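You operate a simulated robot arm through the tools that you are given. There is no shell and no other tool. Be economical: measure what you need, move in short steps, check, and stop when the job is done.

You are at the controls of a simulated two-armed robot. One attempt, no reset.

JOB
Carry the cream tub to the trolley in the grey tray.
Fine: the tub stands in the damp cabinet: open the door, stand the tub in the tray, shut the door again, then carry the tray by both ends on to the trolley top; the brake lever, the black dial and the other goods in the cabinet stay.

Only the result counts: the job must be done as asked and must still hold three seconds after the hand-in. Knocking over, shifting, dropping, spilling or breaking anything else fails it.

ROBOT AND FRAMES
Two 7-joint arms with two-finger parallel grippers on one trunk, on a base that drives. Base frame: it is fixed to the floor where the robot stands at the start and does not move with it; the origin is under the middle of the robot, x ahead of it, y to its left, z up. Readings come in m, rad, newtons and seconds.
The left shoulder is at the start at [0.07, 0.163, 0.97], the right one opposite. With the tool pointing down near the work surface each hand reaches from about 0.1 to 0.84 m from the robot's upright axis, wherever it stands, measured 20 degrees to its own side. Places, roughly: black dial of the damp cabinet [1, -0.3, 1.3]; brown pack [1.25, -0.25, 0.75]; cream tub [1.25, -0.5, 0.75]; door of the damp cabinet [1, -0.4, 0.8]; inside of the grey tray [1.1, 0.2, 0.8]; orange tub with a foil lid [1.25, -0.25, 0.5]; red brake lever of the steel trolley [0.5, 2.2, 0.6]; teal jar [1.25, -0.5, 0.5]; top of the steel trolley [0.8, 2.2, 0.8]. Payload 3.43 kg a hand.
Tool frame (each hand has its own): the origin (TCP) lies between the finger pads and is the grasp point; the fingertips stand 0.034 m ahead of it; z points along the fingers, y is the line along which they close. The gripper opens to 0.128 m. The fingers are 0.024 m wide and 0.012 m thick; the gripper's body (0.048 by 0.13 m) begins 0.096 m behind the TCP.
Orientation is that of the tool frame in the base frame, as [roll, pitch, yaw] about the fixed x, y, z axes, in that order (R = Rz(yaw) Ry(pitch) Rx(roll)). With the fingers straight down and closing along the base's y, the tool's x points along the base's -x, its y along +y and its z along -z.

CONTROLS
- The arms move only by the tool move_arm. It takes "left_series", "right_series" or both (then of equal length, played together; a hand with none holds still); each is a list of rows, each an object (a shift or turn left out is 0, a gripper value left out holds the last) with "claw": the closure, from 0 (fully open) to 1 (shut); "translation": the shift along the base's x, y, z in m, a list of three; "angular": the turn, a rotation vector about the base's x, y, z in rad, a list of three. In form: [{"claw": claw, "translation": [x, y, z], "angular": [wx, wy, wz]}, ...]. A call has 1 to 12 rows; each row is the pose to reach, as a shift and turn from the pose commanded when the call began. A row lasts 0.2 s, in which the tool goes at most 0.05 m and 0.15 rad; a call with a longer step from one row to the next is refused whole, and so is a gripper value outside its range. Where a pose cannot be reached the arm comes as near as it can. A force on the tool above 90 N (or 10 N above the force at the start of the call, whichever is more), or a blocked arm, ends the call early, and 0.2 s more pass. The fingers move at their own pace (about 0.153 m/s each) and stop on an object; they squeeze with about 27 N. The grip force told is the motor's: it shows also when the fingers shut on nothing. Time passes only in rows, and 0.2 s behind the last, so rows that repeat a pose let the fingers close. It gives the time, the measured TCP pose, the force on the tool (base axes), the opening and the grip force at its end, in the units of the frame above (readings bear some noise), with the torque about the TCP (base axes, N m) and any sound that the robot's microphone picked up, and new pictures: "views" is both (left out), scene, wrist or none (wrist: the cameras of the hands that moved).
- Cameras (640 x 400 px; columns grow to the right, rows downward): "scene" is now at [0.1403, -0.03, 1.2294]; the picture's right is [-0.32, -0.95, 0.00], its down [-0.24, 0.08, -0.97] and it looks along [0.92, -0.31, -0.25] (base axes); focal length 262 px, centre (320, 200). "left" rides on the left gripper at [0.076, 0.011, -0.16] in its tool frame; the picture's right is [-0.15, 0.99, 0.00], its down [-0.88, -0.13, -0.46] and it looks along [-0.45, -0.07, 0.89] (tool axes); focal length 234 px, centre (320, 200). "right" rides on the right gripper at [0.076, -0.011, -0.16] in its tool frame; the picture's right is [0.15, 0.99, 0.00], its down [-0.88, 0.13, -0.46] and it looks along [-0.45, 0.07, 0.89] (tool axes); focal length 234 px, centre (320, 200). There is no depth. A picture from a camera that has moved, and an enlarged one, comes with that camera's place and axes in the base frame and with its lens.
- lift_body(by): slides the trunk up (or, below 0, down) by that many m; the arms and the scene camera ride with it, the base frame stays. It gives what a move gives, with no picture.
- roll_base(legs): drives the robot by 1 to 6 legs, each [ahead, left, turn to the left] in m, m and rad, along the robot's own axes; the way and the turn of a leg run together, so that a leg with both is an arc; at most 1.5 m and 3.142 rad a leg. The arms and the cameras ride along, it lands a little off, and it stops where it bumps. It gives what a move gives, and a new picture of the scene camera.
- head_to(pan, tilt): turns the head with the scene camera to pan (to the left, within 1.501 rad either way) and tilt (down, from -0.506 to 1.204), counted from straight ahead of the robot. It gives what a move gives, and a new picture of the scene camera.
- zoom(camera, box): a new picture of the part [left, top, right, bottom] of that camera's present view, enlarged. The clock stands still meanwhile.
- sign_off(): hands the job in; it is judged then, once.

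Go step by step. Nothing tells you exact positions but the pictures and the camera data: compare them with the known pose of the tool, close in by small moves and look again before you grip or let go. The budget is 120 turns and 260 pictures, counting those below and the enlarged ones. Unless the task says otherwise, let go and move clear before handing in, and close with one line.

The tools are called after "Call:" by a JSON object that holds its "op" and its "data". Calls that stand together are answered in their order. move_arm: Moves the arms, as the interface text tells. Its arguments: {"type":"object","properties":{"left_series":{"type":"array","items":{"type":"object","properties":{"claw":{"type":"number"},"translation":{"type":"array","items":{"type":"number"}},"angular":{"type":"array","items":{"type":"number"}}}}},"right_series":{"type":"array","items":{"type":"object","properties":{"claw":{"type":"number"},"translation":{"type":"array","items":{"type":"number"}},"angular":{"type":"array","items":{"type":"number"}}}}},"views":{"type":"string","enum":["both","scene","wrist","none"]}},"required":[]} The other tools are called the same way: lift_body (by) slides the trunk up or down; roll_base (legs) drives the base; head_to (pan, tilt) turns the head that bears the scene camera; zoom (camera, box) takes an enlarged picture of a part of a camera's view; sign_off () hands the job in.

At the start:

```text
time_s: 0.0
left_tcp_pos: [0.5587, 0.094, 0.9992]
left_ee_rot: [3.14, 0.002, -3.139]
left_contact_force: [-0.3, 0.3, -0.9]
left_wrist_torque: [0.0, -0.01, -0.01]
left_width: 0.1279
left_grip_force: 0.1
right_tcp_pos: [0.5756, -0.4356, 1.0174]
right_ee_rot: [3.141, 0.0, -3.141]
right_contact_force: [0.1, 0.1, 0.3]
right_wrist_torque: [0.0, -0.01, 0.02]
right_width: 0.1279
right_grip_force: 0.0
trunk travel left (down, up): [-0.45, 0.49]
robot x, y, heading: [-0.001, 0.0009, 0.005]
head pan, tilt: [-0.328, 0.257]
```

scene: 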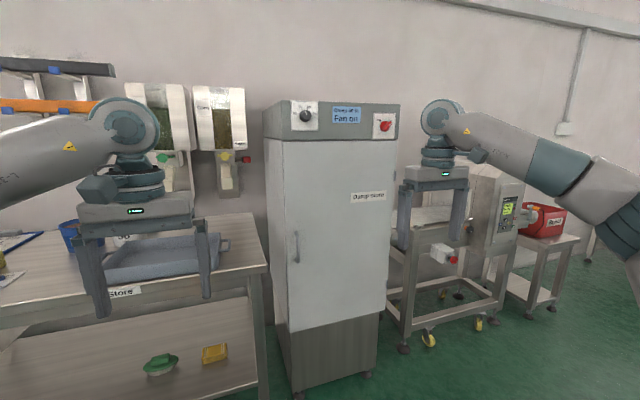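
right: 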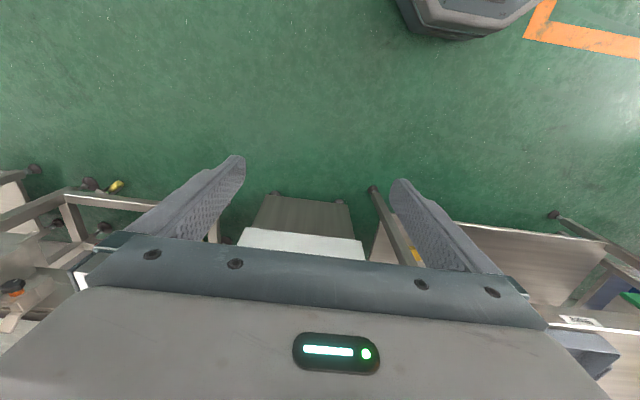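
left: 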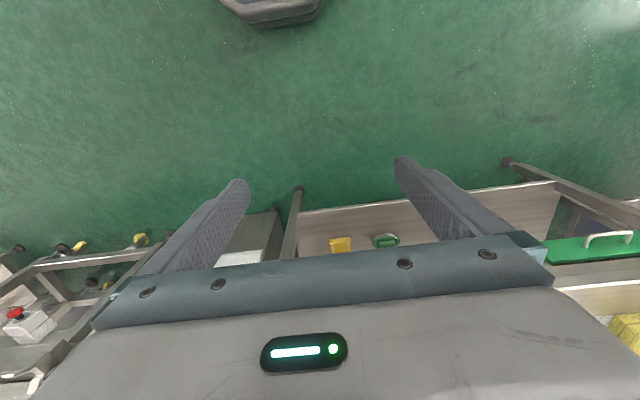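

I see the damp cabinet ahead and to the right, with the handle on its left edge, and the grey tray on the bench to the left. First I zoom in on the cabinet's panel, its handle and the tray.

Call:
{"op": "zoom", "data": {"camera": "scene", "box": [250, 90, 410, 190]}}

Call:
{"op": "zoom", "data": {"camera": "scene", "box": [260, 190, 420, 290]}}

Call:
{"op": "zoom", "data": {"camera": "scene", "box": [60, 200, 280, 337]}}

Call:
{"op": "head_to", "data": {"pan": 1.2, "tilt": 0.3}}

```text
4.00 times, centred on (330, 140) of scene
camera zoom: at [0.1403, -0.03, 1.2294], right [-0.32, -0.95, 0.0], down [-0.24, 0.08, -0.97], along [0.92, -0.31, -0.25], focal length 1048 px, centre (280, 440)
```

zoom: 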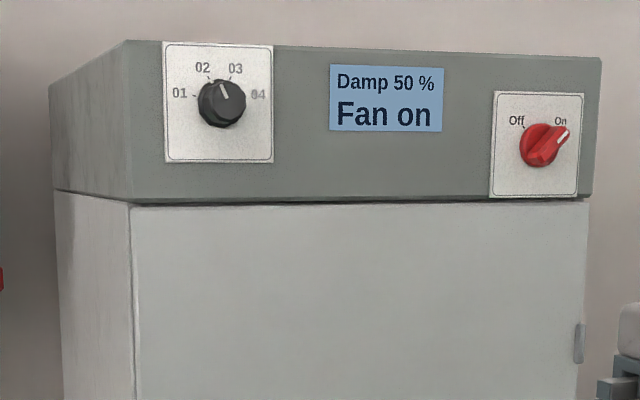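

```text
4.00 times, centred on (340, 240) of scene
camera zoom: at [0.1403, -0.03, 1.2294], right [-0.32, -0.95, 0.0], down [-0.24, 0.08, -0.97], along [0.92, -0.31, -0.25], focal length 1048 px, centre (240, 40)
```

zoom: 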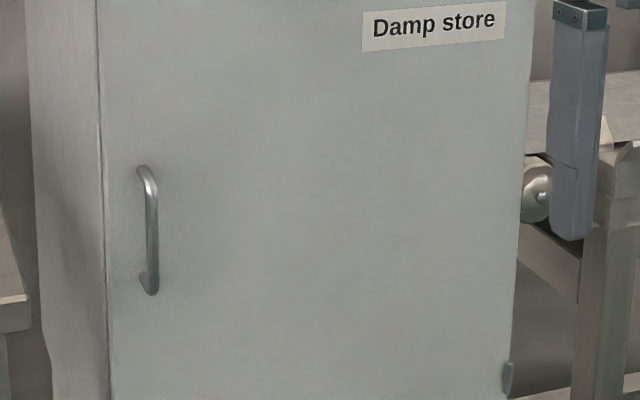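

```text
2.91 times, centred on (170, 268) of scene
camera zoom: at [0.1403, -0.03, 1.2294], right [-0.32, -0.95, 0.0], down [-0.24, 0.08, -0.97], along [0.92, -0.31, -0.25], focal length 762 px, centre (756, 1)
```

zoom: 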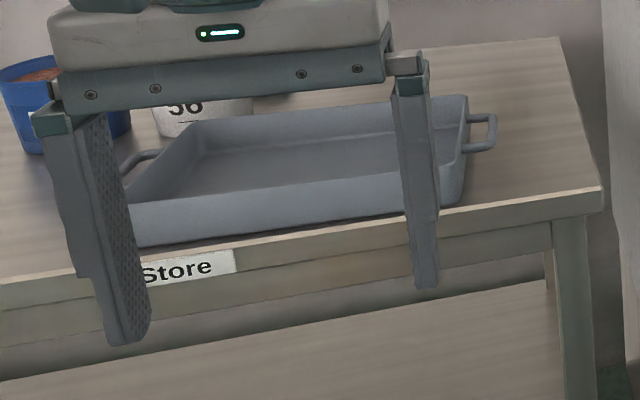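

```text
time_s: 1.6
left_tcp_pos: [0.5569, 0.0957, 0.9986]
left_ee_rot: [3.141, 0.002, -3.14]
left_contact_force: [-0.9, 0.3, 0.0]
left_wrist_torque: [-0.02, 0.0, 0.0]
left_width: 0.1279
left_grip_force: 0.0
right_tcp_pos: [0.5754, -0.436, 1.0178]
right_ee_rot: [-3.141, 0.0, -3.14]
right_contact_force: [-0.4, -0.6, -0.4]
right_wrist_torque: [0.03, 0.0, 0.02]
right_width: 0.1279
right_grip_force: 0.1
trunk travel left (down, up): [-0.45, 0.49]
robot x, y, heading: [-0.0039, 0.0034, -0.002]
head pan, tilt: [1.201, 0.3]
camera scene: at [0.0856, 0.087, 1.2253], right [0.93, -0.36, 0.0], down [-0.11, -0.28, -0.96], along [0.35, 0.89, -0.3], focal length 262 px, centre (320, 200)
```

scene: 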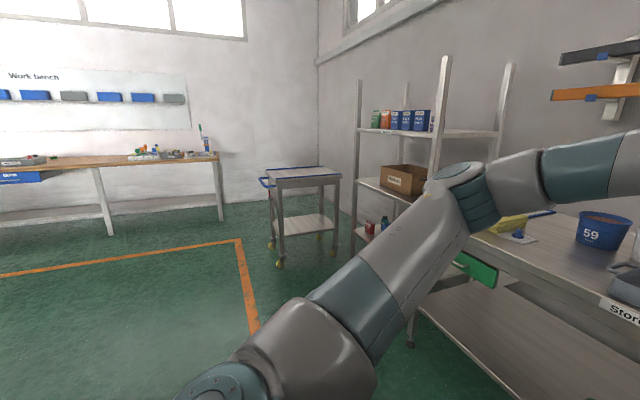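

The trolley is visible ahead-left, with free floor in front of it. I zoom on it now for the later placing, and turn the head back to the cabinet.

Call:
{"op": "zoom", "data": {"camera": "scene", "box": [240, 150, 368, 230]}}

Call:
{"op": "zoom", "data": {"camera": "scene", "box": [240, 190, 368, 270]}}

Call:
{"op": "head_to", "data": {"pan": -0.3, "tilt": 0.9}}

```text
5.00 times, centred on (304, 190) of scene
camera zoom: at [0.0856, 0.087, 1.2253], right [0.93, -0.36, 0.0], down [-0.11, -0.28, -0.96], along [0.35, 0.89, -0.3], focal length 1310 px, centre (400, 250)
```

zoom: 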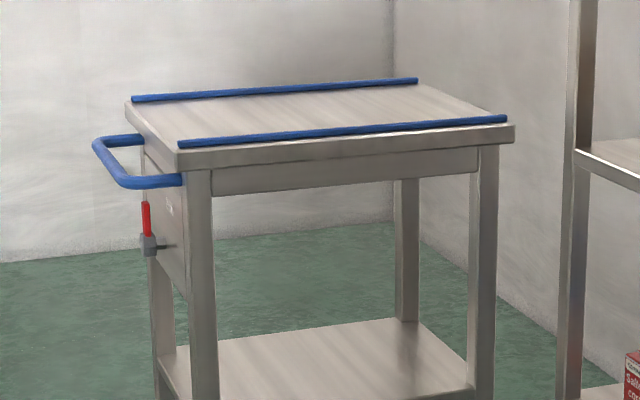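

```text
5.00 times, centred on (304, 230) of scene
camera zoom: at [0.0856, 0.087, 1.2253], right [0.93, -0.36, 0.0], down [-0.11, -0.28, -0.96], along [0.35, 0.89, -0.3], focal length 1310 px, centre (400, 50)
```

zoom: 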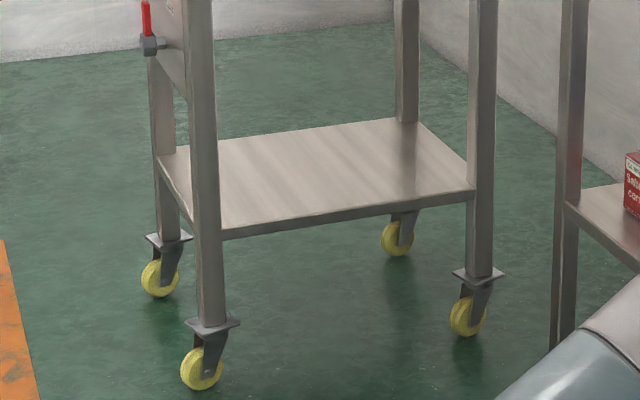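

```text
time_s: 3.2
left_tcp_pos: [0.5576, 0.0955, 0.9987]
left_ee_rot: [-3.14, 0.0, -3.141]
left_contact_force: [-0.4, -0.1, 0.3]
left_wrist_torque: [-0.01, 0.01, -0.01]
left_width: 0.1281
left_grip_force: 0.1
right_tcp_pos: [0.5753, -0.4349, 1.0172]
right_ee_rot: [3.141, -0.002, -3.14]
right_contact_force: [-0.2, 0.7, -0.6]
right_wrist_torque: [-0.02, -0.04, 0.02]
right_width: 0.1276
right_grip_force: 0.0
trunk travel left (down, up): [-0.45, 0.49]
robot x, y, heading: [-0.0011, 0.0028, -0.002]
head pan, tilt: [-0.3, 0.901]
camera scene: at [0.124, -0.0223, 1.173], right [-0.3, -0.96, 0.0], down [-0.75, 0.23, -0.62], along [0.59, -0.18, -0.78], focal length 262 px, centre (320, 200)
```

scene: 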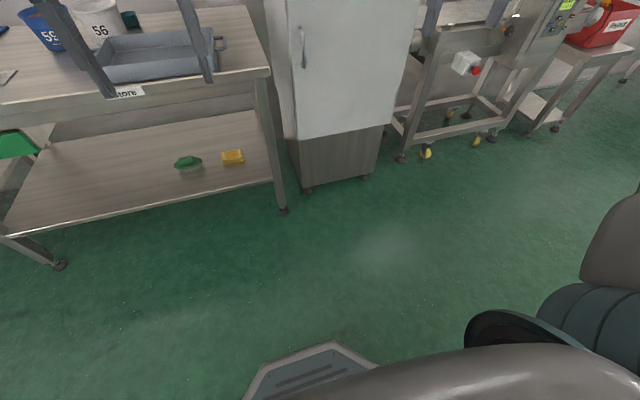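

The cabinet door has its handle at about [0.95, -0.22, 0.85] and its hinge at y ≈ -0.62. The trolley top has two blue rails running along x. I turn the right tool to point forward at the handle's height.

Call:
{"op": "move_arm", "data": {"right_series": [{"translation": [-0.01, 0.02, -0.016], "angular": [0, -0.143, 0]}, {"translation": [-0.01, 0.04, -0.032], "angular": [0, -0.286, 0]}, {"translation": [-0.01, 0.06, -0.048], "angular": [0, -0.428, 0]}, {"translation": [0, 0.08, -0.064], "angular": [0, -0.571, 0]}, {"translation": [0, 0.1, -0.08], "angular": [0, -0.714, 0]}, {"translation": [0, 0.12, -0.096], "angular": [0, -0.857, 0]}, {"translation": [0.01, 0.14, -0.11], "angular": [0, -1.0, 0]}, {"translation": [0.02, 0.16, -0.125], "angular": [0, -1.142, 0]}, {"translation": [0.03, 0.18, -0.14], "angular": [0, -1.285, 0]}, {"translation": [0.04, 0.2, -0.155], "angular": [0, -1.428, 0]}, {"translation": [0.05, 0.212, -0.17], "angular": [0, -1.571, 0]}, {"translation": [0.05, 0.212, -0.17], "angular": [0, -1.571, 0]}], "left_series": [{"translation": [0, 0.03, 0.01]}, {"translation": [0, 0.06, 0.02]}, {"translation": [0, 0.09, 0.03]}, {"translation": [-0.01, 0.12, 0.04]}, {"translation": [-0.02, 0.15, 0.05]}, {"translation": [-0.04, 0.16, 0.06]}, {"translation": [-0.06, 0.17, 0.07]}, {"translation": [-0.08, 0.18, 0.08]}, {"translation": [-0.1, 0.18, 0.09]}, {"translation": [-0.12, 0.18, 0.1]}, {"translation": [-0.14, 0.18, 0.11]}, {"translation": [-0.16, 0.18, 0.12]}]}}

Call:
{"op": "head_to", "data": {"pan": -0.3, "tilt": 0.4}}

```text
time_s: 5.8
left_tcp_pos: [0.3987, 0.2745, 1.1198]
left_ee_rot: [-3.141, 0.0, -3.14]
left_contact_force: [-0.5, 0.4, -0.5]
left_wrist_torque: [-0.02, -0.05, -0.01]
left_width: 0.1278
left_grip_force: 0.1
right_tcp_pos: [0.6113, -0.2558, 0.9302]
right_ee_rot: [3.14, 1.335, 3.14]
right_contact_force: [0.1, 0.4, 0.1]
right_wrist_torque: [0.03, 0.01, 0.03]
right_width: 0.128
right_grip_force: 0.0
right hand out of reach, approached as far as the arm can: row 9, 10, 11, 12
trunk travel left (down, up): [-0.45, 0.49]
robot x, y, heading: [-0.0, 0.0011, -0.0]
head pan, tilt: [-0.3, 0.901]
camera scene: at [0.1231, -0.0222, 1.1731], right [-0.3, -0.96, 0.0], down [-0.75, 0.23, -0.62], along [0.59, -0.18, -0.78], focal length 262 px, centre (320, 200)
camera right: at [0.4389, -0.2667, 0.8953], right [-0.03, 0.99, -0.14], down [-0.24, 0.13, 0.96], along [0.97, 0.07, 0.23], focal length 234 px, centre (320, 200)
camera left: at [0.3225, 0.2862, 1.2803], right [0.15, 0.99, 0.0], down [0.88, -0.13, 0.46], along [0.45, -0.07, -0.89], focal length 234 px, centre (320, 200)
```

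scene: 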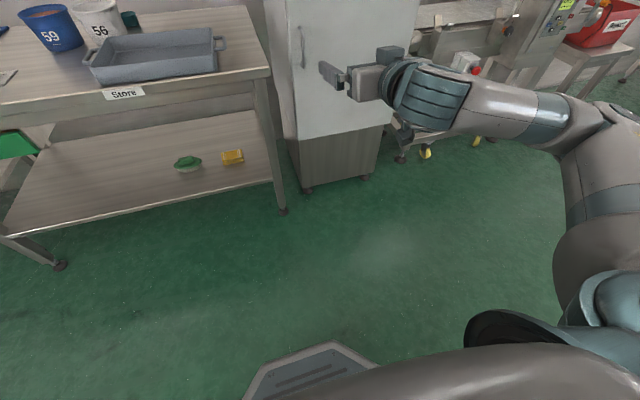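
right: 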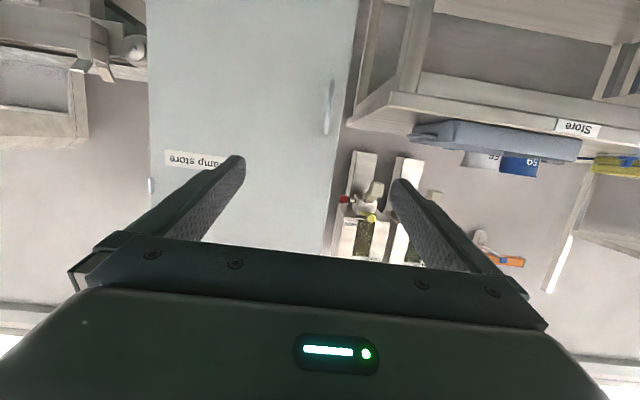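
left: 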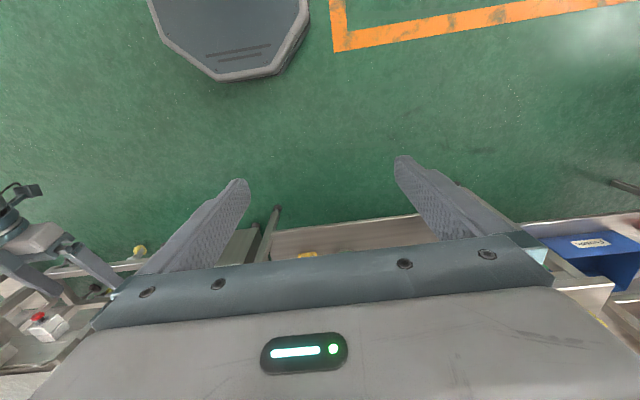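

```text
time_s: 6.8
left_tcp_pos: [0.3995, 0.2743, 1.1185]
left_ee_rot: [-3.142, 0.001, -3.139]
left_contact_force: [-0.8, 0.3, 0.4]
left_wrist_torque: [-0.02, 0.03, -0.04]
left_width: 0.128
left_grip_force: 0.0
right_tcp_pos: [0.6104, -0.2556, 0.93]
right_ee_rot: [3.14, 1.331, 3.14]
right_contact_force: [-0.2, -0.8, 0.0]
right_wrist_torque: [0.01, -0.01, 0.02]
right_width: 0.1276
right_grip_force: 0.1
trunk travel left (down, up): [-0.45, 0.49]
robot x, y, heading: [-0.002, 0.0002, 0.0]
head pan, tilt: [-0.3, 0.4]
camera scene: at [0.1402, -0.0273, 1.216], right [-0.3, -0.96, 0.0], down [-0.37, 0.12, -0.92], along [0.88, -0.27, -0.39], focal length 262 px, centre (320, 200)
```

scene: 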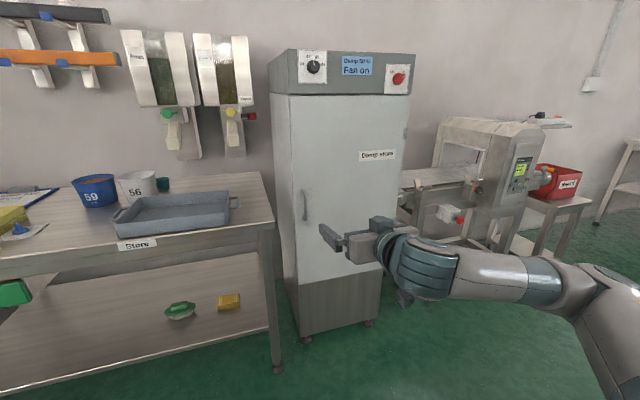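

The handle triangulates to about [1.02, -0.237, 0.81]. I lower the trunk so that the hand comes level with it and drive ahead.

Call:
{"op": "lift_body", "data": {"by": -0.12}}

Call:
{"op": "roll_base", "data": {"legs": [[0.22, 0.015, 0]]}}

Call:
{"op": "move_arm", "data": {"right_series": [{"translation": [0.02, 0, 0], "angular": [0, -0.1, 0]}, {"translation": [0.03, 0, 0], "angular": [0, -0.2, 0]}], "views": "wrist"}}

```text
time_s: 8.2
left_tcp_pos: [0.4002, 0.2745, 1.0004]
left_ee_rot: [-3.141, 0.001, -3.139]
left_contact_force: [0.7, -0.3, 0.3]
left_wrist_torque: [0.0, -0.02, 0.01]
left_width: 0.1282
left_grip_force: 0.2
right_tcp_pos: [0.6105, -0.2546, 0.811]
right_ee_rot: [3.138, 1.333, 3.139]
right_contact_force: [0.0, 0.0, 0.4]
right_wrist_torque: [-0.02, -0.02, 0.01]
right_width: 0.128
right_grip_force: 0.1
trunk travel left (down, up): [-0.33, 0.61]
robot x, y, heading: [-0.0014, -0.0002, 0.0]
head pan, tilt: [-0.3, 0.4]
```

```text
time_s: 9.9
left_tcp_pos: [0.6219, 0.2876, 1.0004]
left_ee_rot: [3.141, -0.001, 3.141]
left_contact_force: [0.2, 0.7, -0.2]
left_wrist_torque: [0.02, 0.04, 0.01]
left_width: 0.128
left_grip_force: 0.1
right_tcp_pos: [0.8323, -0.242, 0.8108]
right_ee_rot: [3.14, 1.332, 3.137]
right_contact_force: [0.0, -0.2, 0.2]
right_wrist_torque: [-0.01, -0.01, 0.0]
right_width: 0.1278
right_grip_force: 0.1
trunk travel left (down, up): [-0.33, 0.61]
robot x, y, heading: [0.2218, 0.0155, -0.005]
head pan, tilt: [-0.3, 0.4]
camera scene: at [0.3624, -0.013, 1.0959], right [-0.3, -0.95, 0.0], down [-0.37, 0.12, -0.92], along [0.88, -0.27, -0.39], focal length 262 px, centre (320, 200)
```

scene: 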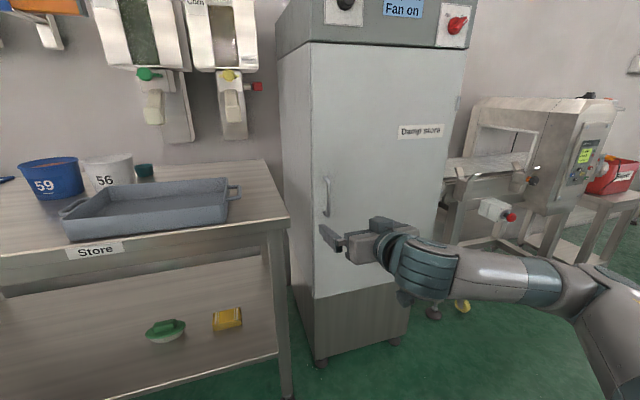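

```text
time_s: 10.6
left_tcp_pos: [0.62, 0.2874, 0.9988]
left_ee_rot: [3.141, 0.0, -3.14]
left_contact_force: [-0.3, -0.6, -0.2]
left_wrist_torque: [0.0, 0.01, 0.02]
left_width: 0.1281
left_grip_force: 0.0
right_tcp_pos: [0.8329, -0.243, 0.8116]
right_ee_rot: [3.14, 1.334, 3.138]
right_contact_force: [-1.0, -0.6, 0.9]
right_wrist_torque: [0.01, 0.01, -0.02]
right_width: 0.128
right_grip_force: 0.1
right hand out of reach, approached as far as the arm can: row 1, 2
trunk travel left (down, up): [-0.33, 0.61]
robot x, y, heading: [0.2227, 0.0123, 0.002]
head pan, tilt: [-0.3, 0.4]
camera right: at [0.6604, -0.253, 0.775], right [-0.03, 0.99, -0.14], down [-0.23, 0.13, 0.96], along [0.97, 0.07, 0.23], focal length 234 px, centre (320, 200)
```

right: 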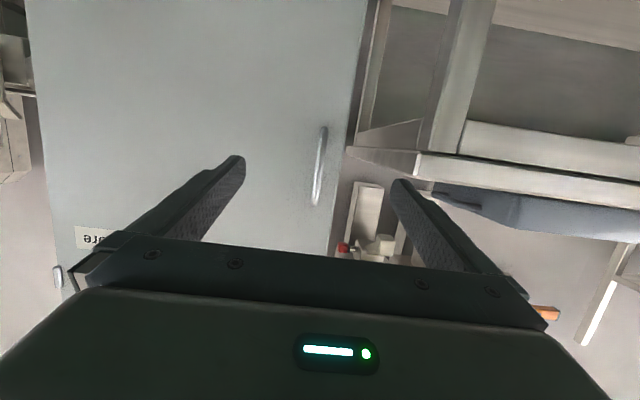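

The handle is at about [1.02, -0.235, 0.81], and the hand is 0.19 m short of it. I probe whether the arm can still move with a small tilt back.

Call:
{"op": "move_arm", "data": {"right_series": [{"translation": [0.02, -0.015, 0.03], "angular": [0, 0.12, 0]}, {"translation": [0.04, -0.03, 0.06], "angular": [0, 0.24, 0]}, {"translation": [0.06, -0.03, 0.08], "angular": [0, 0.27, 0]}], "views": "none"}}

```text
time_s: 11.3
left_tcp_pos: [0.6201, 0.2877, 0.998]
left_ee_rot: [3.14, 0.0, -3.141]
left_contact_force: [-0.2, 0.4, -0.1]
left_wrist_torque: [-0.01, 0.01, 0.02]
left_width: 0.1281
left_grip_force: 0.0
right_tcp_pos: [0.8956, -0.2692, 0.8933]
right_ee_rot: [-3.139, 1.061, 3.141]
right_contact_force: [-0.3, -0.3, 0.4]
right_wrist_torque: [0.02, -0.02, 0.02]
right_width: 0.1278
right_grip_force: 0.1
trunk travel left (down, up): [-0.33, 0.61]
robot x, y, heading: [0.221, 0.0131, -0.003]
head pan, tilt: [-0.3, 0.4]
```

The commanded pose restarts from the pose actually reached. I try to level the tool at a farther reach.

Call:
{"op": "move_arm", "data": {"right_series": [{"translation": [0.01, 0.01, -0.02], "angular": [0, -0.13, 0]}, {"translation": [0.02, 0.02, -0.04], "angular": [0, -0.26, 0]}, {"translation": [0.03, 0.034, -0.06], "angular": [0, -0.39, 0]}, {"translation": [0.035, 0.034, -0.083], "angular": [0, -0.51, 0]}], "views": "none"}}

```text
time_s: 12.3
left_tcp_pos: [0.6212, 0.2878, 0.9998]
left_ee_rot: [-3.141, 0.0, 3.14]
left_contact_force: [-0.2, 0.1, -0.1]
left_wrist_torque: [0.01, 0.01, 0.01]
left_width: 0.128
left_grip_force: 0.1
right_tcp_pos: [0.9178, -0.2454, 0.8453]
right_ee_rot: [3.138, 1.366, 3.138]
right_contact_force: [-1.0, 0.1, 0.9]
right_wrist_torque: [0.01, -0.02, 0.01]
right_width: 0.1279
right_grip_force: 0.0
right hand out of reach, approached as far as the arm can: row 3, 4
trunk travel left (down, up): [-0.33, 0.61]
robot x, y, heading: [0.2235, 0.0147, -0.003]
head pan, tilt: [-0.3, 0.4]
```

Tilt stops at about 1.36, which is good enough for gripping the bar. I lower the trunk to the handle's height and close in.

Call:
{"op": "lift_body", "data": {"by": -0.035}}

Call:
{"op": "roll_base", "data": {"legs": [[0.06, 0.01, 0]]}}

Call:
{"op": "move_arm", "data": {"right_series": [{"translation": [0.0, 0, 0]}], "views": "wrist"}}

Call:
{"op": "zoom", "data": {"camera": "scene", "box": [240, 130, 480, 280]}}

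```text
time_s: 13.1
left_tcp_pos: [0.6217, 0.2869, 0.9646]
left_ee_rot: [-3.14, 0.0, -3.14]
left_contact_force: [-0.1, -0.2, 0.1]
left_wrist_torque: [-0.02, -0.01, -0.02]
left_width: 0.1279
left_grip_force: 0.1
right_tcp_pos: [0.9184, -0.2448, 0.81]
right_ee_rot: [3.139, 1.366, 3.139]
right_contact_force: [-0.2, 0.5, 0.5]
right_wrist_torque: [-0.01, 0.03, -0.02]
right_width: 0.1281
right_grip_force: 0.1
trunk travel left (down, up): [-0.295, 0.645]
robot x, y, heading: [0.2212, 0.0192, -0.005]
head pan, tilt: [-0.3, 0.4]
```

```text
time_s: 14.1
left_tcp_pos: [0.6825, 0.2979, 0.964]
left_ee_rot: [-3.14, -0.002, -3.14]
left_contact_force: [1.0, 0.5, 0.4]
left_wrist_torque: [0.0, 0.05, -0.01]
left_width: 0.128
left_grip_force: 0.2
right_tcp_pos: [0.979, -0.2353, 0.8088]
right_ee_rot: [3.14, 1.365, 3.136]
right_contact_force: [0.6, 0.4, 0.1]
right_wrist_torque: [-0.01, 0.01, -0.05]
right_width: 0.1278
right_grip_force: 0.0
trunk travel left (down, up): [-0.295, 0.645]
robot x, y, heading: [0.2784, 0.024, -0.004]
head pan, tilt: [-0.3, 0.4]
camera scene: at [0.4229, -0.0029, 1.0608], right [-0.3, -0.95, 0.0], down [-0.37, 0.12, -0.92], along [0.88, -0.27, -0.39], focal length 262 px, centre (320, 200)
```

scene: 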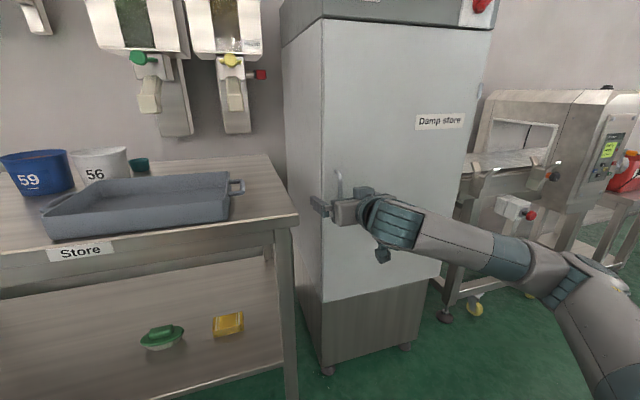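

```text
time_s: 14.5
left_tcp_pos: [0.6826, 0.2983, 0.9639]
left_ee_rot: [-3.139, 0.001, -3.141]
left_contact_force: [0.2, -0.8, -0.1]
left_wrist_torque: [0.0, 0.02, 0.01]
left_width: 0.128
left_grip_force: 0.1
right_tcp_pos: [0.9765, -0.2353, 0.8101]
right_ee_rot: [3.14, 1.364, 3.138]
right_contact_force: [-0.9, 0.0, 0.2]
right_wrist_torque: [0.01, -0.02, -0.03]
right_width: 0.128
right_grip_force: 0.0
trunk travel left (down, up): [-0.295, 0.645]
robot x, y, heading: [0.2815, 0.0253, -0.002]
head pan, tilt: [-0.3, 0.4]
camera right: at [0.8073, -0.2465, 0.7681], right [-0.03, 0.99, -0.14], down [-0.27, 0.13, 0.95], along [0.96, 0.07, 0.26], focal length 234 px, centre (320, 200)
```

right: 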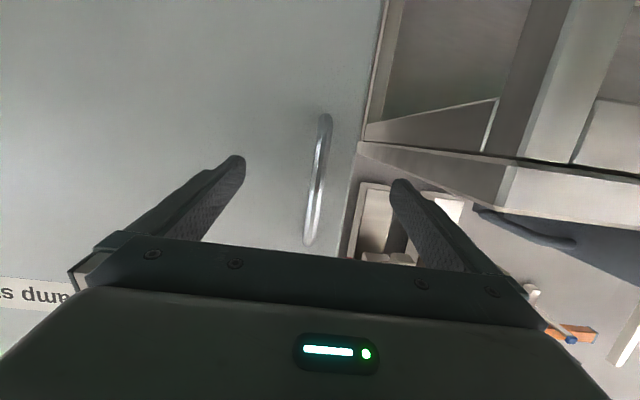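

```text
2.67 times, centred on (360, 205) of scene
camera zoom: at [0.422, -0.0031, 1.061], right [-0.3, -0.95, 0.0], down [-0.37, 0.12, -0.92], along [0.88, -0.27, -0.39], focal length 698 px, centre (213, 187)
```

zoom: 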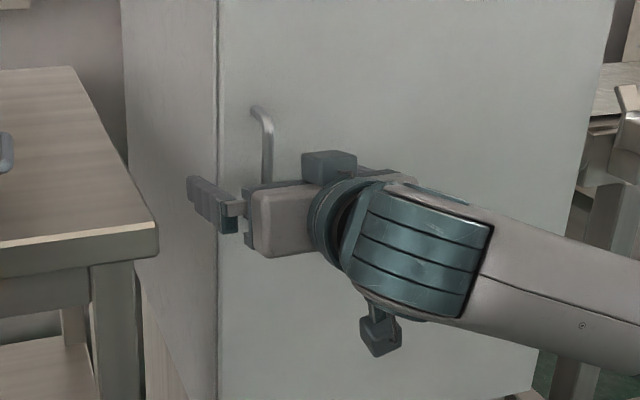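

The bar lies between the fingers, slightly right of centre, about 0.04 m ahead. I advance and close on it.

Call:
{"op": "move_arm", "data": {"right_series": [{"translation": [0.015, 0, 0]}, {"translation": [0.03, 0, 0]}, {"translation": [0.04, 0, 0]}], "views": "wrist"}}

```text
time_s: 15.3
left_tcp_pos: [0.6762, 0.2952, 0.9664]
left_ee_rot: [-3.139, 0.003, 3.135]
left_contact_force: [-0.4, 0.1, 0.2]
left_wrist_torque: [-0.01, -0.02, 0.02]
left_width: 0.1279
left_grip_force: 0.1
right_tcp_pos: [0.999, -0.2372, 0.8101]
right_ee_rot: [-3.139, 1.363, -3.141]
right_contact_force: [-39.2, 3.6, 6.4]
right_wrist_torque: [0.13, -0.38, -2.46]
right_width: 0.126
right_grip_force: 0.0
trunk travel left (down, up): [-0.295, 0.645]
robot x, y, heading: [0.2789, 0.0233, -0.009]
head pan, tilt: [-0.3, 0.4]
stopped in row 3 (right hand): the force on the tool passed its limit (the readings are from after the stop); the commanded pose is now the measured one
camera right: at [0.8291, -0.2487, 0.7692], right [-0.03, 0.99, -0.14], down [-0.26, 0.13, 0.96], along [0.96, 0.06, 0.26], focal length 234 px, centre (320, 200)
```

right: 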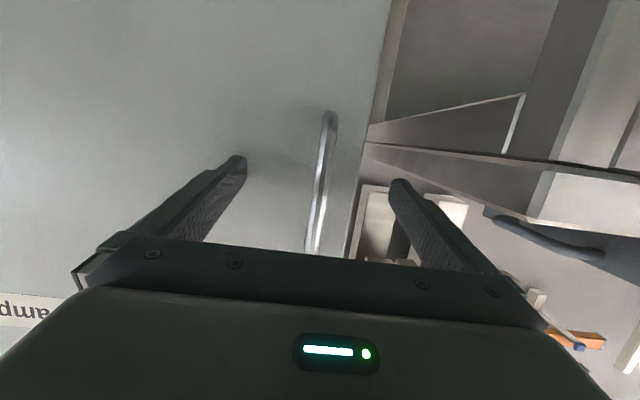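

The fingertips touched the door face (x ≈ 1.03), so the bar lies at the pads. I back off slightly and close.

Call:
{"op": "move_arm", "data": {"right_series": [{"translation": [-0.012, 0, 0], "claw": 0}, {"translation": [-0.012, 0, 0], "claw": 1}, {"translation": [-0.012, 0, 0], "claw": 1}, {"translation": [-0.012, 0, 0], "claw": 1}, {"translation": [-0.012, 0, 0], "claw": 1}]}}

```text
time_s: 16.5
left_tcp_pos: [0.6805, 0.295, 0.9639]
left_ee_rot: [3.14, -0.001, 3.136]
left_contact_force: [0.5, -0.1, -0.2]
left_wrist_torque: [0.01, -0.01, 0.01]
left_width: 0.1279
left_grip_force: 0.0
right_tcp_pos: [0.9925, -0.2369, 0.8046]
right_ee_rot: [-3.141, 1.353, 3.136]
right_contact_force: [1.7, -2.1, -1.9]
right_wrist_torque: [-0.07, 0.24, -0.03]
right_width: 0.0116
right_grip_force: 44.9
trunk travel left (down, up): [-0.295, 0.645]
robot x, y, heading: [0.2821, 0.0278, -0.005]
head pan, tilt: [-0.3, 0.4]
camera scene: at [0.4201, -0.0039, 1.061], right [-0.3, -0.95, 0.0], down [-0.37, 0.12, -0.92], along [0.88, -0.28, -0.39], focal length 262 px, centre (320, 200)
camera right: at [0.8219, -0.2486, 0.7645], right [-0.03, 0.99, -0.14], down [-0.25, 0.13, 0.96], along [0.97, 0.06, 0.25], focal length 234 px, centre (320, 200)
```

scene: 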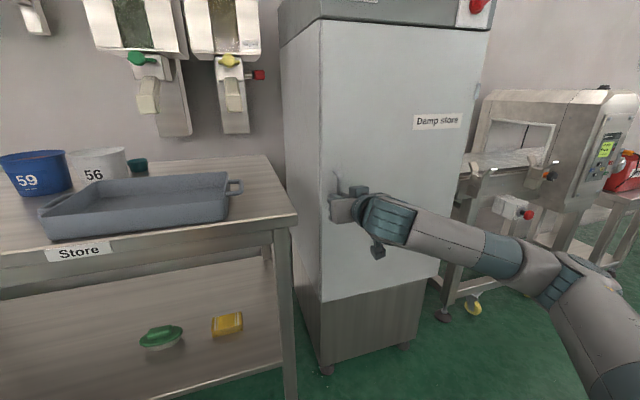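
right: 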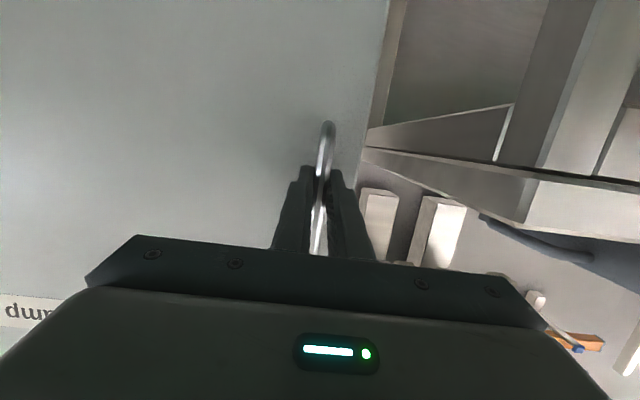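

The bar is gripped. I pull it gently on the hinge arc (hinge at about [1.04, -0.65]), turning the tool with the door.

Call:
{"op": "move_arm", "data": {"right_series": [{"translation": [-0.0205, -0.002, 0], "angular": [0, 0, 0.05]}, {"translation": [-0.041, -0.007, 0], "angular": [0, 0, 0.1]}, {"translation": [-0.061, -0.011, 0], "angular": [0, 0, 0.15]}, {"translation": [-0.081, -0.018, 0], "angular": [0, 0, 0.2]}, {"translation": [-0.12, -0.032, 0], "angular": [0, 0, 0.3]}], "views": "scene"}}

```text
time_s: 17.7
left_tcp_pos: [0.6792, 0.2967, 0.9657]
left_ee_rot: [-3.141, 0.001, 3.138]
left_contact_force: [-0.2, -0.4, 0.1]
left_wrist_torque: [0.03, 0.01, 0.03]
left_width: 0.1278
left_grip_force: 0.1
right_tcp_pos: [0.8715, -0.2691, 0.8027]
right_ee_rot: [3.14, 1.35, -2.841]
right_contact_force: [-2.9, 7.1, -5.1]
right_wrist_torque: [-0.12, 0.44, -0.16]
right_width: 0.0117
right_grip_force: 44.8
trunk travel left (down, up): [-0.295, 0.645]
robot x, y, heading: [0.2809, 0.0233, -0.004]
head pan, tilt: [-0.3, 0.4]
camera scene: at [0.419, -0.0032, 1.061], right [-0.3, -0.95, 0.0], down [-0.37, 0.12, -0.92], along [0.88, -0.28, -0.39], focal length 262 px, centre (320, 200)
```

scene: 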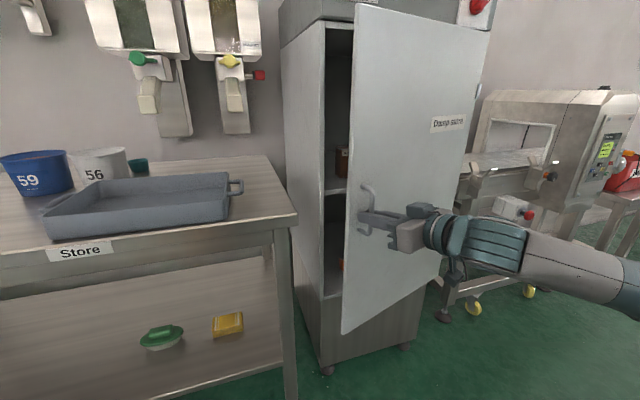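

The door swings freely. I carry on along the arc to about 50 degrees.

Call:
{"op": "move_arm", "data": {"right_series": [{"translation": [-0.037, -0.018, 0], "angular": [0, 0, 0.1]}, {"translation": [-0.0725, -0.04, 0], "angular": [0, 0, 0.2]}, {"translation": [-0.105, -0.0655, 0], "angular": [0, 0, 0.3]}, {"translation": [-0.1355, -0.094, 0], "angular": [0, 0, 0.4]}, {"translation": [-0.1626, -0.1255, 0], "angular": [0, 0, 0.5]}, {"translation": [-0.1865, -0.1595, 0], "angular": [0, 0, 0.6]}], "views": "scene"}}

```text
time_s: 19.1
left_tcp_pos: [0.6787, 0.2972, 0.9645]
left_ee_rot: [-3.141, 0.003, 3.137]
left_contact_force: [-0.6, 0.1, 0.5]
left_wrist_torque: [-0.03, 0.01, 0.0]
left_width: 0.1279
left_grip_force: 0.1
right_tcp_pos: [0.6822, -0.4282, 0.8049]
right_ee_rot: [3.139, 1.354, -2.237]
right_contact_force: [-30.3, 20.3, -14.6]
right_wrist_torque: [0.63, -0.68, 0.17]
right_width: 0.0116
right_grip_force: 44.8
trunk travel left (down, up): [-0.295, 0.645]
robot x, y, heading: [0.28, 0.0241, -0.005]
head pan, tilt: [-0.3, 0.4]
camera scene: at [0.417, -0.003, 1.0613], right [-0.3, -0.95, 0.0], down [-0.37, 0.12, -0.92], along [0.88, -0.28, -0.39], focal length 262 px, centre (320, 200)
```

scene: 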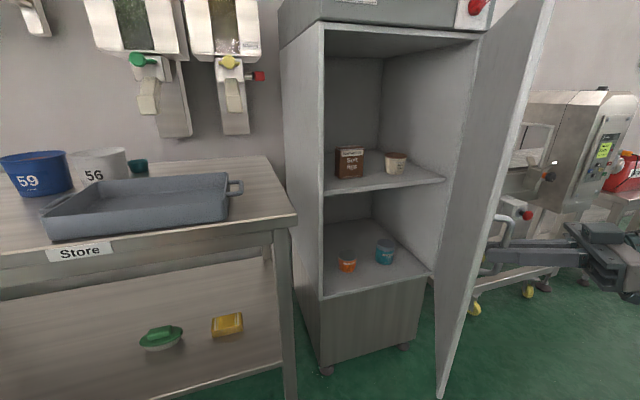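

The door is at about 50 degrees and I can see the tub on the upper shelf at right. I continue the arc with a slightly larger radius.

Call:
{"op": "move_arm", "data": {"right_series": [{"translation": [-0.008, 0.004, 0], "angular": [0, 0, 0]}, {"translation": [-0.03, -0.032, 0], "angular": [0, 0, 0.1]}, {"translation": [-0.047, -0.07, 0], "angular": [0, 0, 0.2]}, {"translation": [-0.06, -0.109, 0], "angular": [0, 0, 0.3]}, {"translation": [-0.069, -0.15, 0], "angular": [0, 0, 0.4]}], "views": "scene"}}

```text
time_s: 20.3
left_tcp_pos: [0.6801, 0.2967, 0.9638]
left_ee_rot: [-3.141, 0.0, 3.136]
left_contact_force: [0.6, 0.7, -0.4]
left_wrist_torque: [0.01, 0.0, -0.01]
left_width: 0.1279
left_grip_force: 0.0
right_tcp_pos: [0.6202, -0.5824, 0.8037]
right_ee_rot: [-3.131, 1.352, -1.835]
right_contact_force: [17.5, -4.4, 15.8]
right_wrist_torque: [0.69, 0.01, -0.31]
right_width: 0.0117
right_grip_force: 44.8
trunk travel left (down, up): [-0.295, 0.645]
robot x, y, heading: [0.2827, 0.0237, -0.005]
head pan, tilt: [-0.3, 0.4]
camera scene: at [0.4206, -0.0027, 1.0612], right [-0.3, -0.95, 0.0], down [-0.37, 0.12, -0.92], along [0.88, -0.28, -0.39], focal length 262 px, centre (320, 200)
```

scene: 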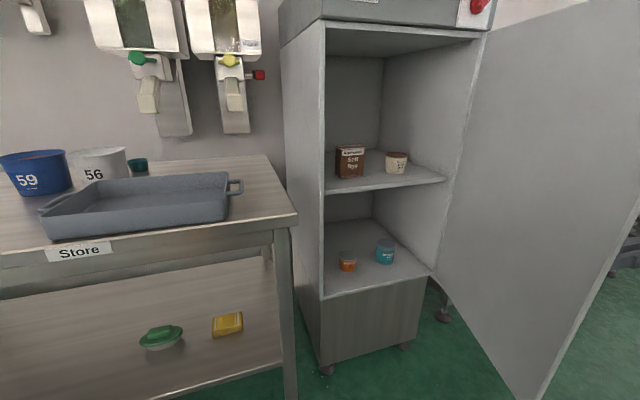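

The arm follows well; I take the door on to about 97 degrees.

Call:
{"op": "move_arm", "data": {"right_series": [{"translation": [0.0, -0.041, 0], "angular": [0, 0, 0.1]}, {"translation": [0.001, -0.083, 0], "angular": [0, 0, 0.2]}, {"translation": [0.006, -0.124, 0], "angular": [0, 0, 0.3]}, {"translation": [0.014, -0.165, 0], "angular": [0, 0, 0.4]}], "views": "scene"}}

```text
time_s: 21.2
left_tcp_pos: [0.678, 0.2967, 0.9634]
left_ee_rot: [-3.139, 0.0, 3.13]
left_contact_force: [0.0, -0.9, 0.8]
left_wrist_torque: [0.0, -0.01, -0.07]
left_width: 0.1279
left_grip_force: 0.0
right_tcp_pos: [0.6291, -0.5638, 0.7797]
right_ee_rot: [-3.048, 1.371, -1.389]
right_contact_force: [-20.3, 6.3, 38.6]
right_wrist_torque: [1.81, 1.44, 0.8]
right_width: 0.0122
right_grip_force: 44.9
right hand out of reach, approached as far as the arm can: row 2, 3, 4
trunk travel left (down, up): [-0.295, 0.645]
robot x, y, heading: [0.2792, 0.0239, -0.006]
head pan, tilt: [-0.3, 0.4]
stopped in row 4 (right hand): the force on the tool passed its limit (the readings are from after the stop); the commanded pose is now the measured one
camera scene: at [0.4152, -0.001, 1.0613], right [-0.31, -0.95, 0.0], down [-0.37, 0.12, -0.92], along [0.88, -0.28, -0.39], focal length 262 px, centre (320, 200)
```

scene: 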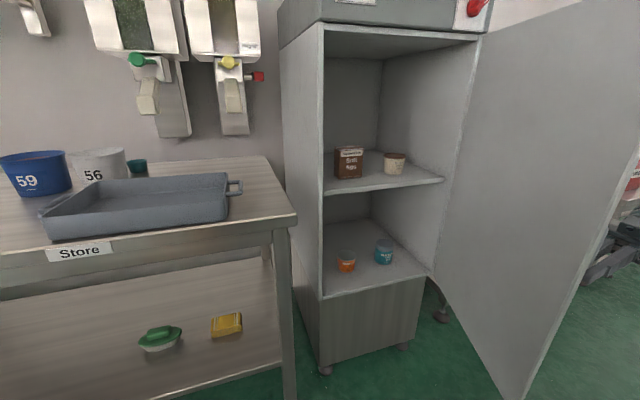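

The arm is at its limit, but the base can do the rest: I slide the robot to the right while holding the handle.

Call:
{"op": "roll_base", "data": {"legs": [[0.0, -0.07, 0], [0.005, -0.07, 0]]}}

```text
time_s: 22.3
left_tcp_pos: [0.6757, 0.232, 0.9655]
left_ee_rot: [-3.139, 0.003, 3.124]
left_contact_force: [0.0, -0.2, 0.2]
left_wrist_torque: [0.0, 0.0, 0.01]
left_width: 0.1283
left_grip_force: 0.1
right_tcp_pos: [0.6192, -0.6278, 0.7788]
right_ee_rot: [-3.098, 1.374, -1.436]
right_contact_force: [-23.3, 3.0, 30.8]
right_wrist_torque: [0.53, 0.67, 0.25]
right_width: 0.012
right_grip_force: 44.9
trunk travel left (down, up): [-0.295, 0.645]
robot x, y, heading: [0.2787, -0.0373, -0.021]
head pan, tilt: [-0.3, 0.4]
stopped in leg 1: the force on the tool passed its limit (the readings are from after the stop); the commanded pose is now the measured one
camera scene: at [0.412, -0.0644, 1.0615], right [-0.31, -0.95, 0.0], down [-0.37, 0.12, -0.92], along [0.88, -0.29, -0.39], focal length 262 px, centre (320, 200)
```

scene: 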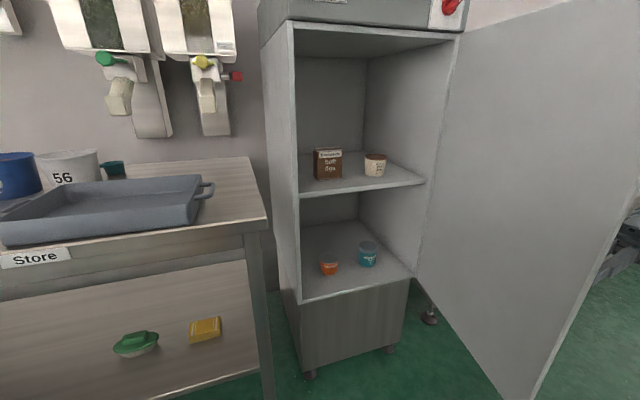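

It works; I relieve the residual force on the hand and slide farther.

Call:
{"op": "move_arm", "data": {"right_series": [{"translation": [-0.01, 0, 0.012]}], "views": "none"}}

Call:
{"op": "roll_base", "data": {"legs": [[0.0, -0.05, 0]]}}

```text
time_s: 22.7
left_tcp_pos: [0.6751, 0.2316, 0.965]
left_ee_rot: [-3.14, 0.003, 3.127]
left_contact_force: [0.2, -0.3, 0.8]
left_wrist_torque: [0.01, -0.02, -0.03]
left_width: 0.1277
left_grip_force: 0.0
right_tcp_pos: [0.6167, -0.6271, 0.7796]
right_ee_rot: [-3.099, 1.373, -1.435]
right_contact_force: [-28.7, 2.4, 34.3]
right_wrist_torque: [0.41, 0.64, -0.03]
right_width: 0.0118
right_grip_force: 44.8
right hand out of reach, approached as far as the arm can: row 1
trunk travel left (down, up): [-0.295, 0.645]
robot x, y, heading: [0.2781, -0.0342, -0.019]
head pan, tilt: [-0.3, 0.4]
```

```text
time_s: 23.6
left_tcp_pos: [0.6732, 0.1824, 0.9667]
left_ee_rot: [-3.141, 0.005, 3.127]
left_contact_force: [-0.3, -0.2, -0.3]
left_wrist_torque: [0.0, -0.04, -0.03]
left_width: 0.1277
left_grip_force: 0.0
right_tcp_pos: [0.6154, -0.6783, 0.7777]
right_ee_rot: [-3.097, 1.375, -1.433]
right_contact_force: [-45.7, -2.8, 30.0]
right_wrist_torque: [0.34, 0.22, 0.27]
right_width: 0.0117
right_grip_force: 45.0
trunk travel left (down, up): [-0.295, 0.645]
robot x, y, heading: [0.2758, -0.0857, -0.019]
head pan, tilt: [-0.3, 0.4]
camera scene: at [0.4092, -0.1145, 1.0619], right [-0.31, -0.95, 0.0], down [-0.36, 0.12, -0.92], along [0.88, -0.29, -0.38], focal length 262 px, centre (320, 200)
```

scene: 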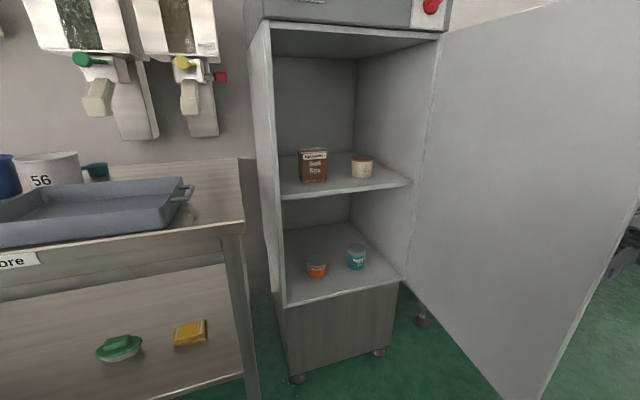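

The door is near 90 degrees. One more short slide with a little backing to relieve the pull.

Call:
{"op": "roll_base", "data": {"legs": [[-0.012, -0.06, 0]]}}

Call:
{"op": "move_arm", "data": {"right_series": [{"claw": 0}, {"claw": 0}, {"claw": 0}, {"claw": 0}], "views": "wrist"}}

```text
time_s: 24.6
left_tcp_pos: [0.6689, 0.1251, 0.9612]
left_ee_rot: [-3.14, -0.008, 3.13]
left_contact_force: [0.0, -0.5, 0.1]
left_wrist_torque: [0.03, 0.01, 0.04]
left_width: 0.1282
left_grip_force: 0.0
right_tcp_pos: [0.6201, -0.7337, 0.7779]
right_ee_rot: [-3.076, 1.377, -1.419]
right_contact_force: [83.0, 13.4, 25.1]
right_wrist_torque: [-0.49, 0.33, -0.99]
right_width: 0.0119
right_grip_force: 45.2
trunk travel left (down, up): [-0.295, 0.645]
robot x, y, heading: [0.2612, -0.146, -0.008]
head pan, tilt: [-0.3, 0.4]
camera scene: at [0.4093, -0.1727, 1.0603], right [-0.31, -0.95, 0.0], down [-0.38, 0.12, -0.92], along [0.87, -0.28, -0.39], focal length 262 px, centre (320, 200)
```

scene: 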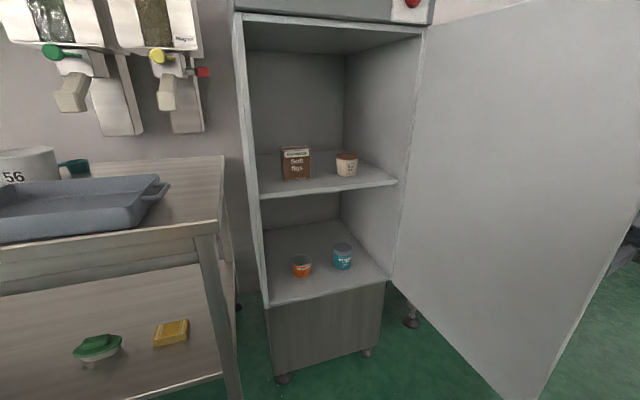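

```text
time_s: 25.6
left_tcp_pos: [0.6656, 0.1222, 0.9642]
left_ee_rot: [3.141, 0.0, 3.133]
left_contact_force: [0.4, 0.3, -0.6]
left_wrist_torque: [0.0, -0.03, 0.03]
left_width: 0.1278
left_grip_force: 0.1
right_tcp_pos: [0.6163, -0.7353, 0.7785]
right_ee_rot: [-3.04, 1.379, -1.382]
right_contact_force: [0.2, -0.2, 0.0]
right_wrist_torque: [0.0, 0.01, -0.01]
right_width: 0.128
right_grip_force: 0.0
trunk travel left (down, up): [-0.295, 0.645]
robot x, y, heading: [0.2619, -0.1445, -0.013]
head pan, tilt: [-0.3, 0.4]
camera right: at [0.6447, -0.905, 0.7342], right [-0.98, -0.12, -0.16], down [-0.12, -0.29, 0.95], along [-0.16, 0.95, 0.27], focal length 234 px, centre (320, 200)
```

right: 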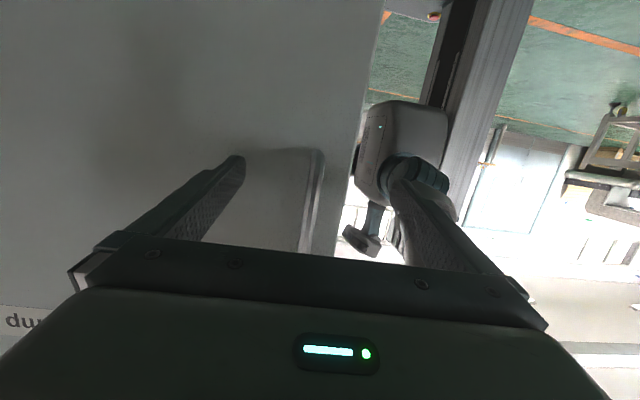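

The door stands at about 95 degrees open and the handle is released. I withdraw the hand from the handle and back the robot off.

Call:
{"op": "move_arm", "data": {"right_series": [{"translation": [0.004, -0.03, 0]}, {"translation": [0.008, -0.06, 0]}, {"translation": [0.008, -0.09, 0]}, {"translation": [0.008, -0.12, 0]}], "views": "wrist"}}

```text
time_s: 26.6
left_tcp_pos: [0.6647, 0.1224, 0.9641]
left_ee_rot: [-3.141, -0.001, 3.132]
left_contact_force: [-1.0, 0.0, -0.2]
left_wrist_torque: [0.01, -0.02, -0.01]
left_width: 0.1279
left_grip_force: 0.0
right_tcp_pos: [0.6155, -0.7348, 0.7776]
right_ee_rot: [-3.043, 1.377, -1.383]
right_contact_force: [0.0, 0.2, 1.1]
right_wrist_torque: [0.01, -0.02, 0.01]
right_width: 0.1281
right_grip_force: 0.1
right hand out of reach, approached as far as the arm can: row 1, 2, 3, 4
trunk travel left (down, up): [-0.295, 0.645]
robot x, y, heading: [0.2662, -0.1472, -0.005]
head pan, tilt: [-0.3, 0.4]
camera right: at [0.6448, -0.905, 0.7342], right [-0.98, -0.12, -0.16], down [-0.12, -0.29, 0.95], along [-0.16, 0.95, 0.27], focal length 234 px, centre (320, 200)
```

right: 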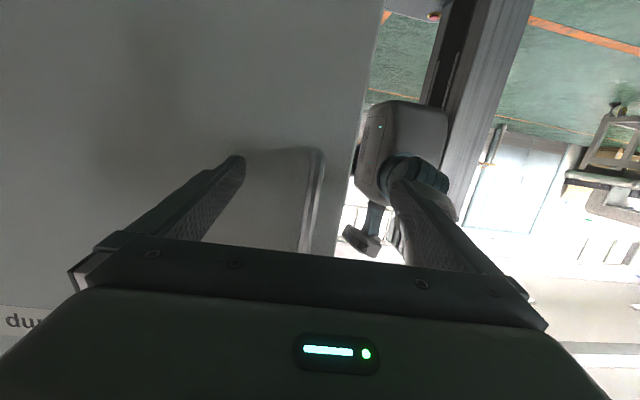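

The arm is at its limit there, so I withdraw the hand by sliding the base to the right, then back off.

Call:
{"op": "roll_base", "data": {"legs": [[0.0, -0.11, 0]]}}

Call:
{"op": "head_to", "data": {"pan": -0.7, "tilt": 0.6}}

```text
time_s: 27.8
left_tcp_pos: [0.6632, 0.0131, 0.9642]
left_ee_rot: [-3.141, 0.0, 3.134]
left_contact_force: [-0.7, -0.4, 0.0]
left_wrist_torque: [0.02, -0.01, -0.01]
left_width: 0.1281
left_grip_force: 0.1
right_tcp_pos: [0.6169, -0.8446, 0.7774]
right_ee_rot: [-3.041, 1.38, -1.377]
right_contact_force: [0.7, -1.2, -1.1]
right_wrist_torque: [0.04, -0.03, 0.0]
right_width: 0.1284
right_grip_force: 0.0
trunk travel left (down, up): [-0.295, 0.645]
robot x, y, heading: [0.2611, -0.2592, -0.005]
head pan, tilt: [-0.3, 0.4]
camera scene: at [0.4023, -0.2868, 1.061], right [-0.3, -0.95, 0.0], down [-0.37, 0.12, -0.92], along [0.88, -0.28, -0.39], focal length 262 px, centre (320, 200)
```

scene: 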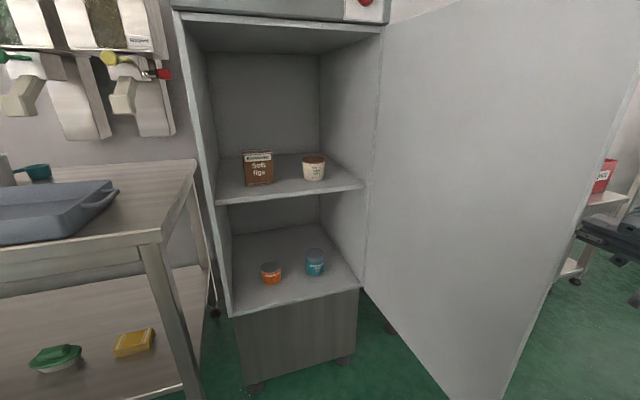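

```text
time_s: 28.7
left_tcp_pos: [0.6635, 0.0115, 0.9644]
left_ee_rot: [3.141, -0.001, 3.135]
left_contact_force: [0.1, -0.7, -0.1]
left_wrist_torque: [0.0, 0.03, -0.01]
left_width: 0.1281
left_grip_force: 0.0
right_tcp_pos: [0.6165, -0.8468, 0.7781]
right_ee_rot: [-3.04, 1.38, -1.379]
right_contact_force: [0.7, 0.2, -0.4]
right_wrist_torque: [0.02, 0.01, -0.03]
right_width: 0.1277
right_grip_force: 0.1
trunk travel left (down, up): [-0.295, 0.645]
robot x, y, heading: [0.2652, -0.2572, -0.008]
head pan, tilt: [-0.7, 0.6]
camera scene: at [0.3812, -0.315, 1.0428], right [-0.65, -0.76, 0.0], down [-0.43, 0.37, -0.83], along [0.63, -0.54, -0.56], focal length 262 px, centre (320, 200)
```

scene: 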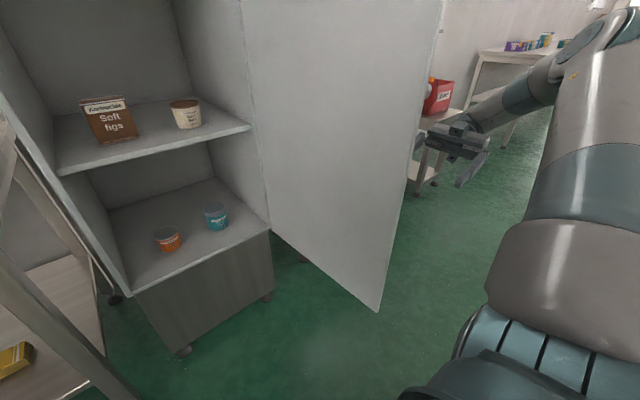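

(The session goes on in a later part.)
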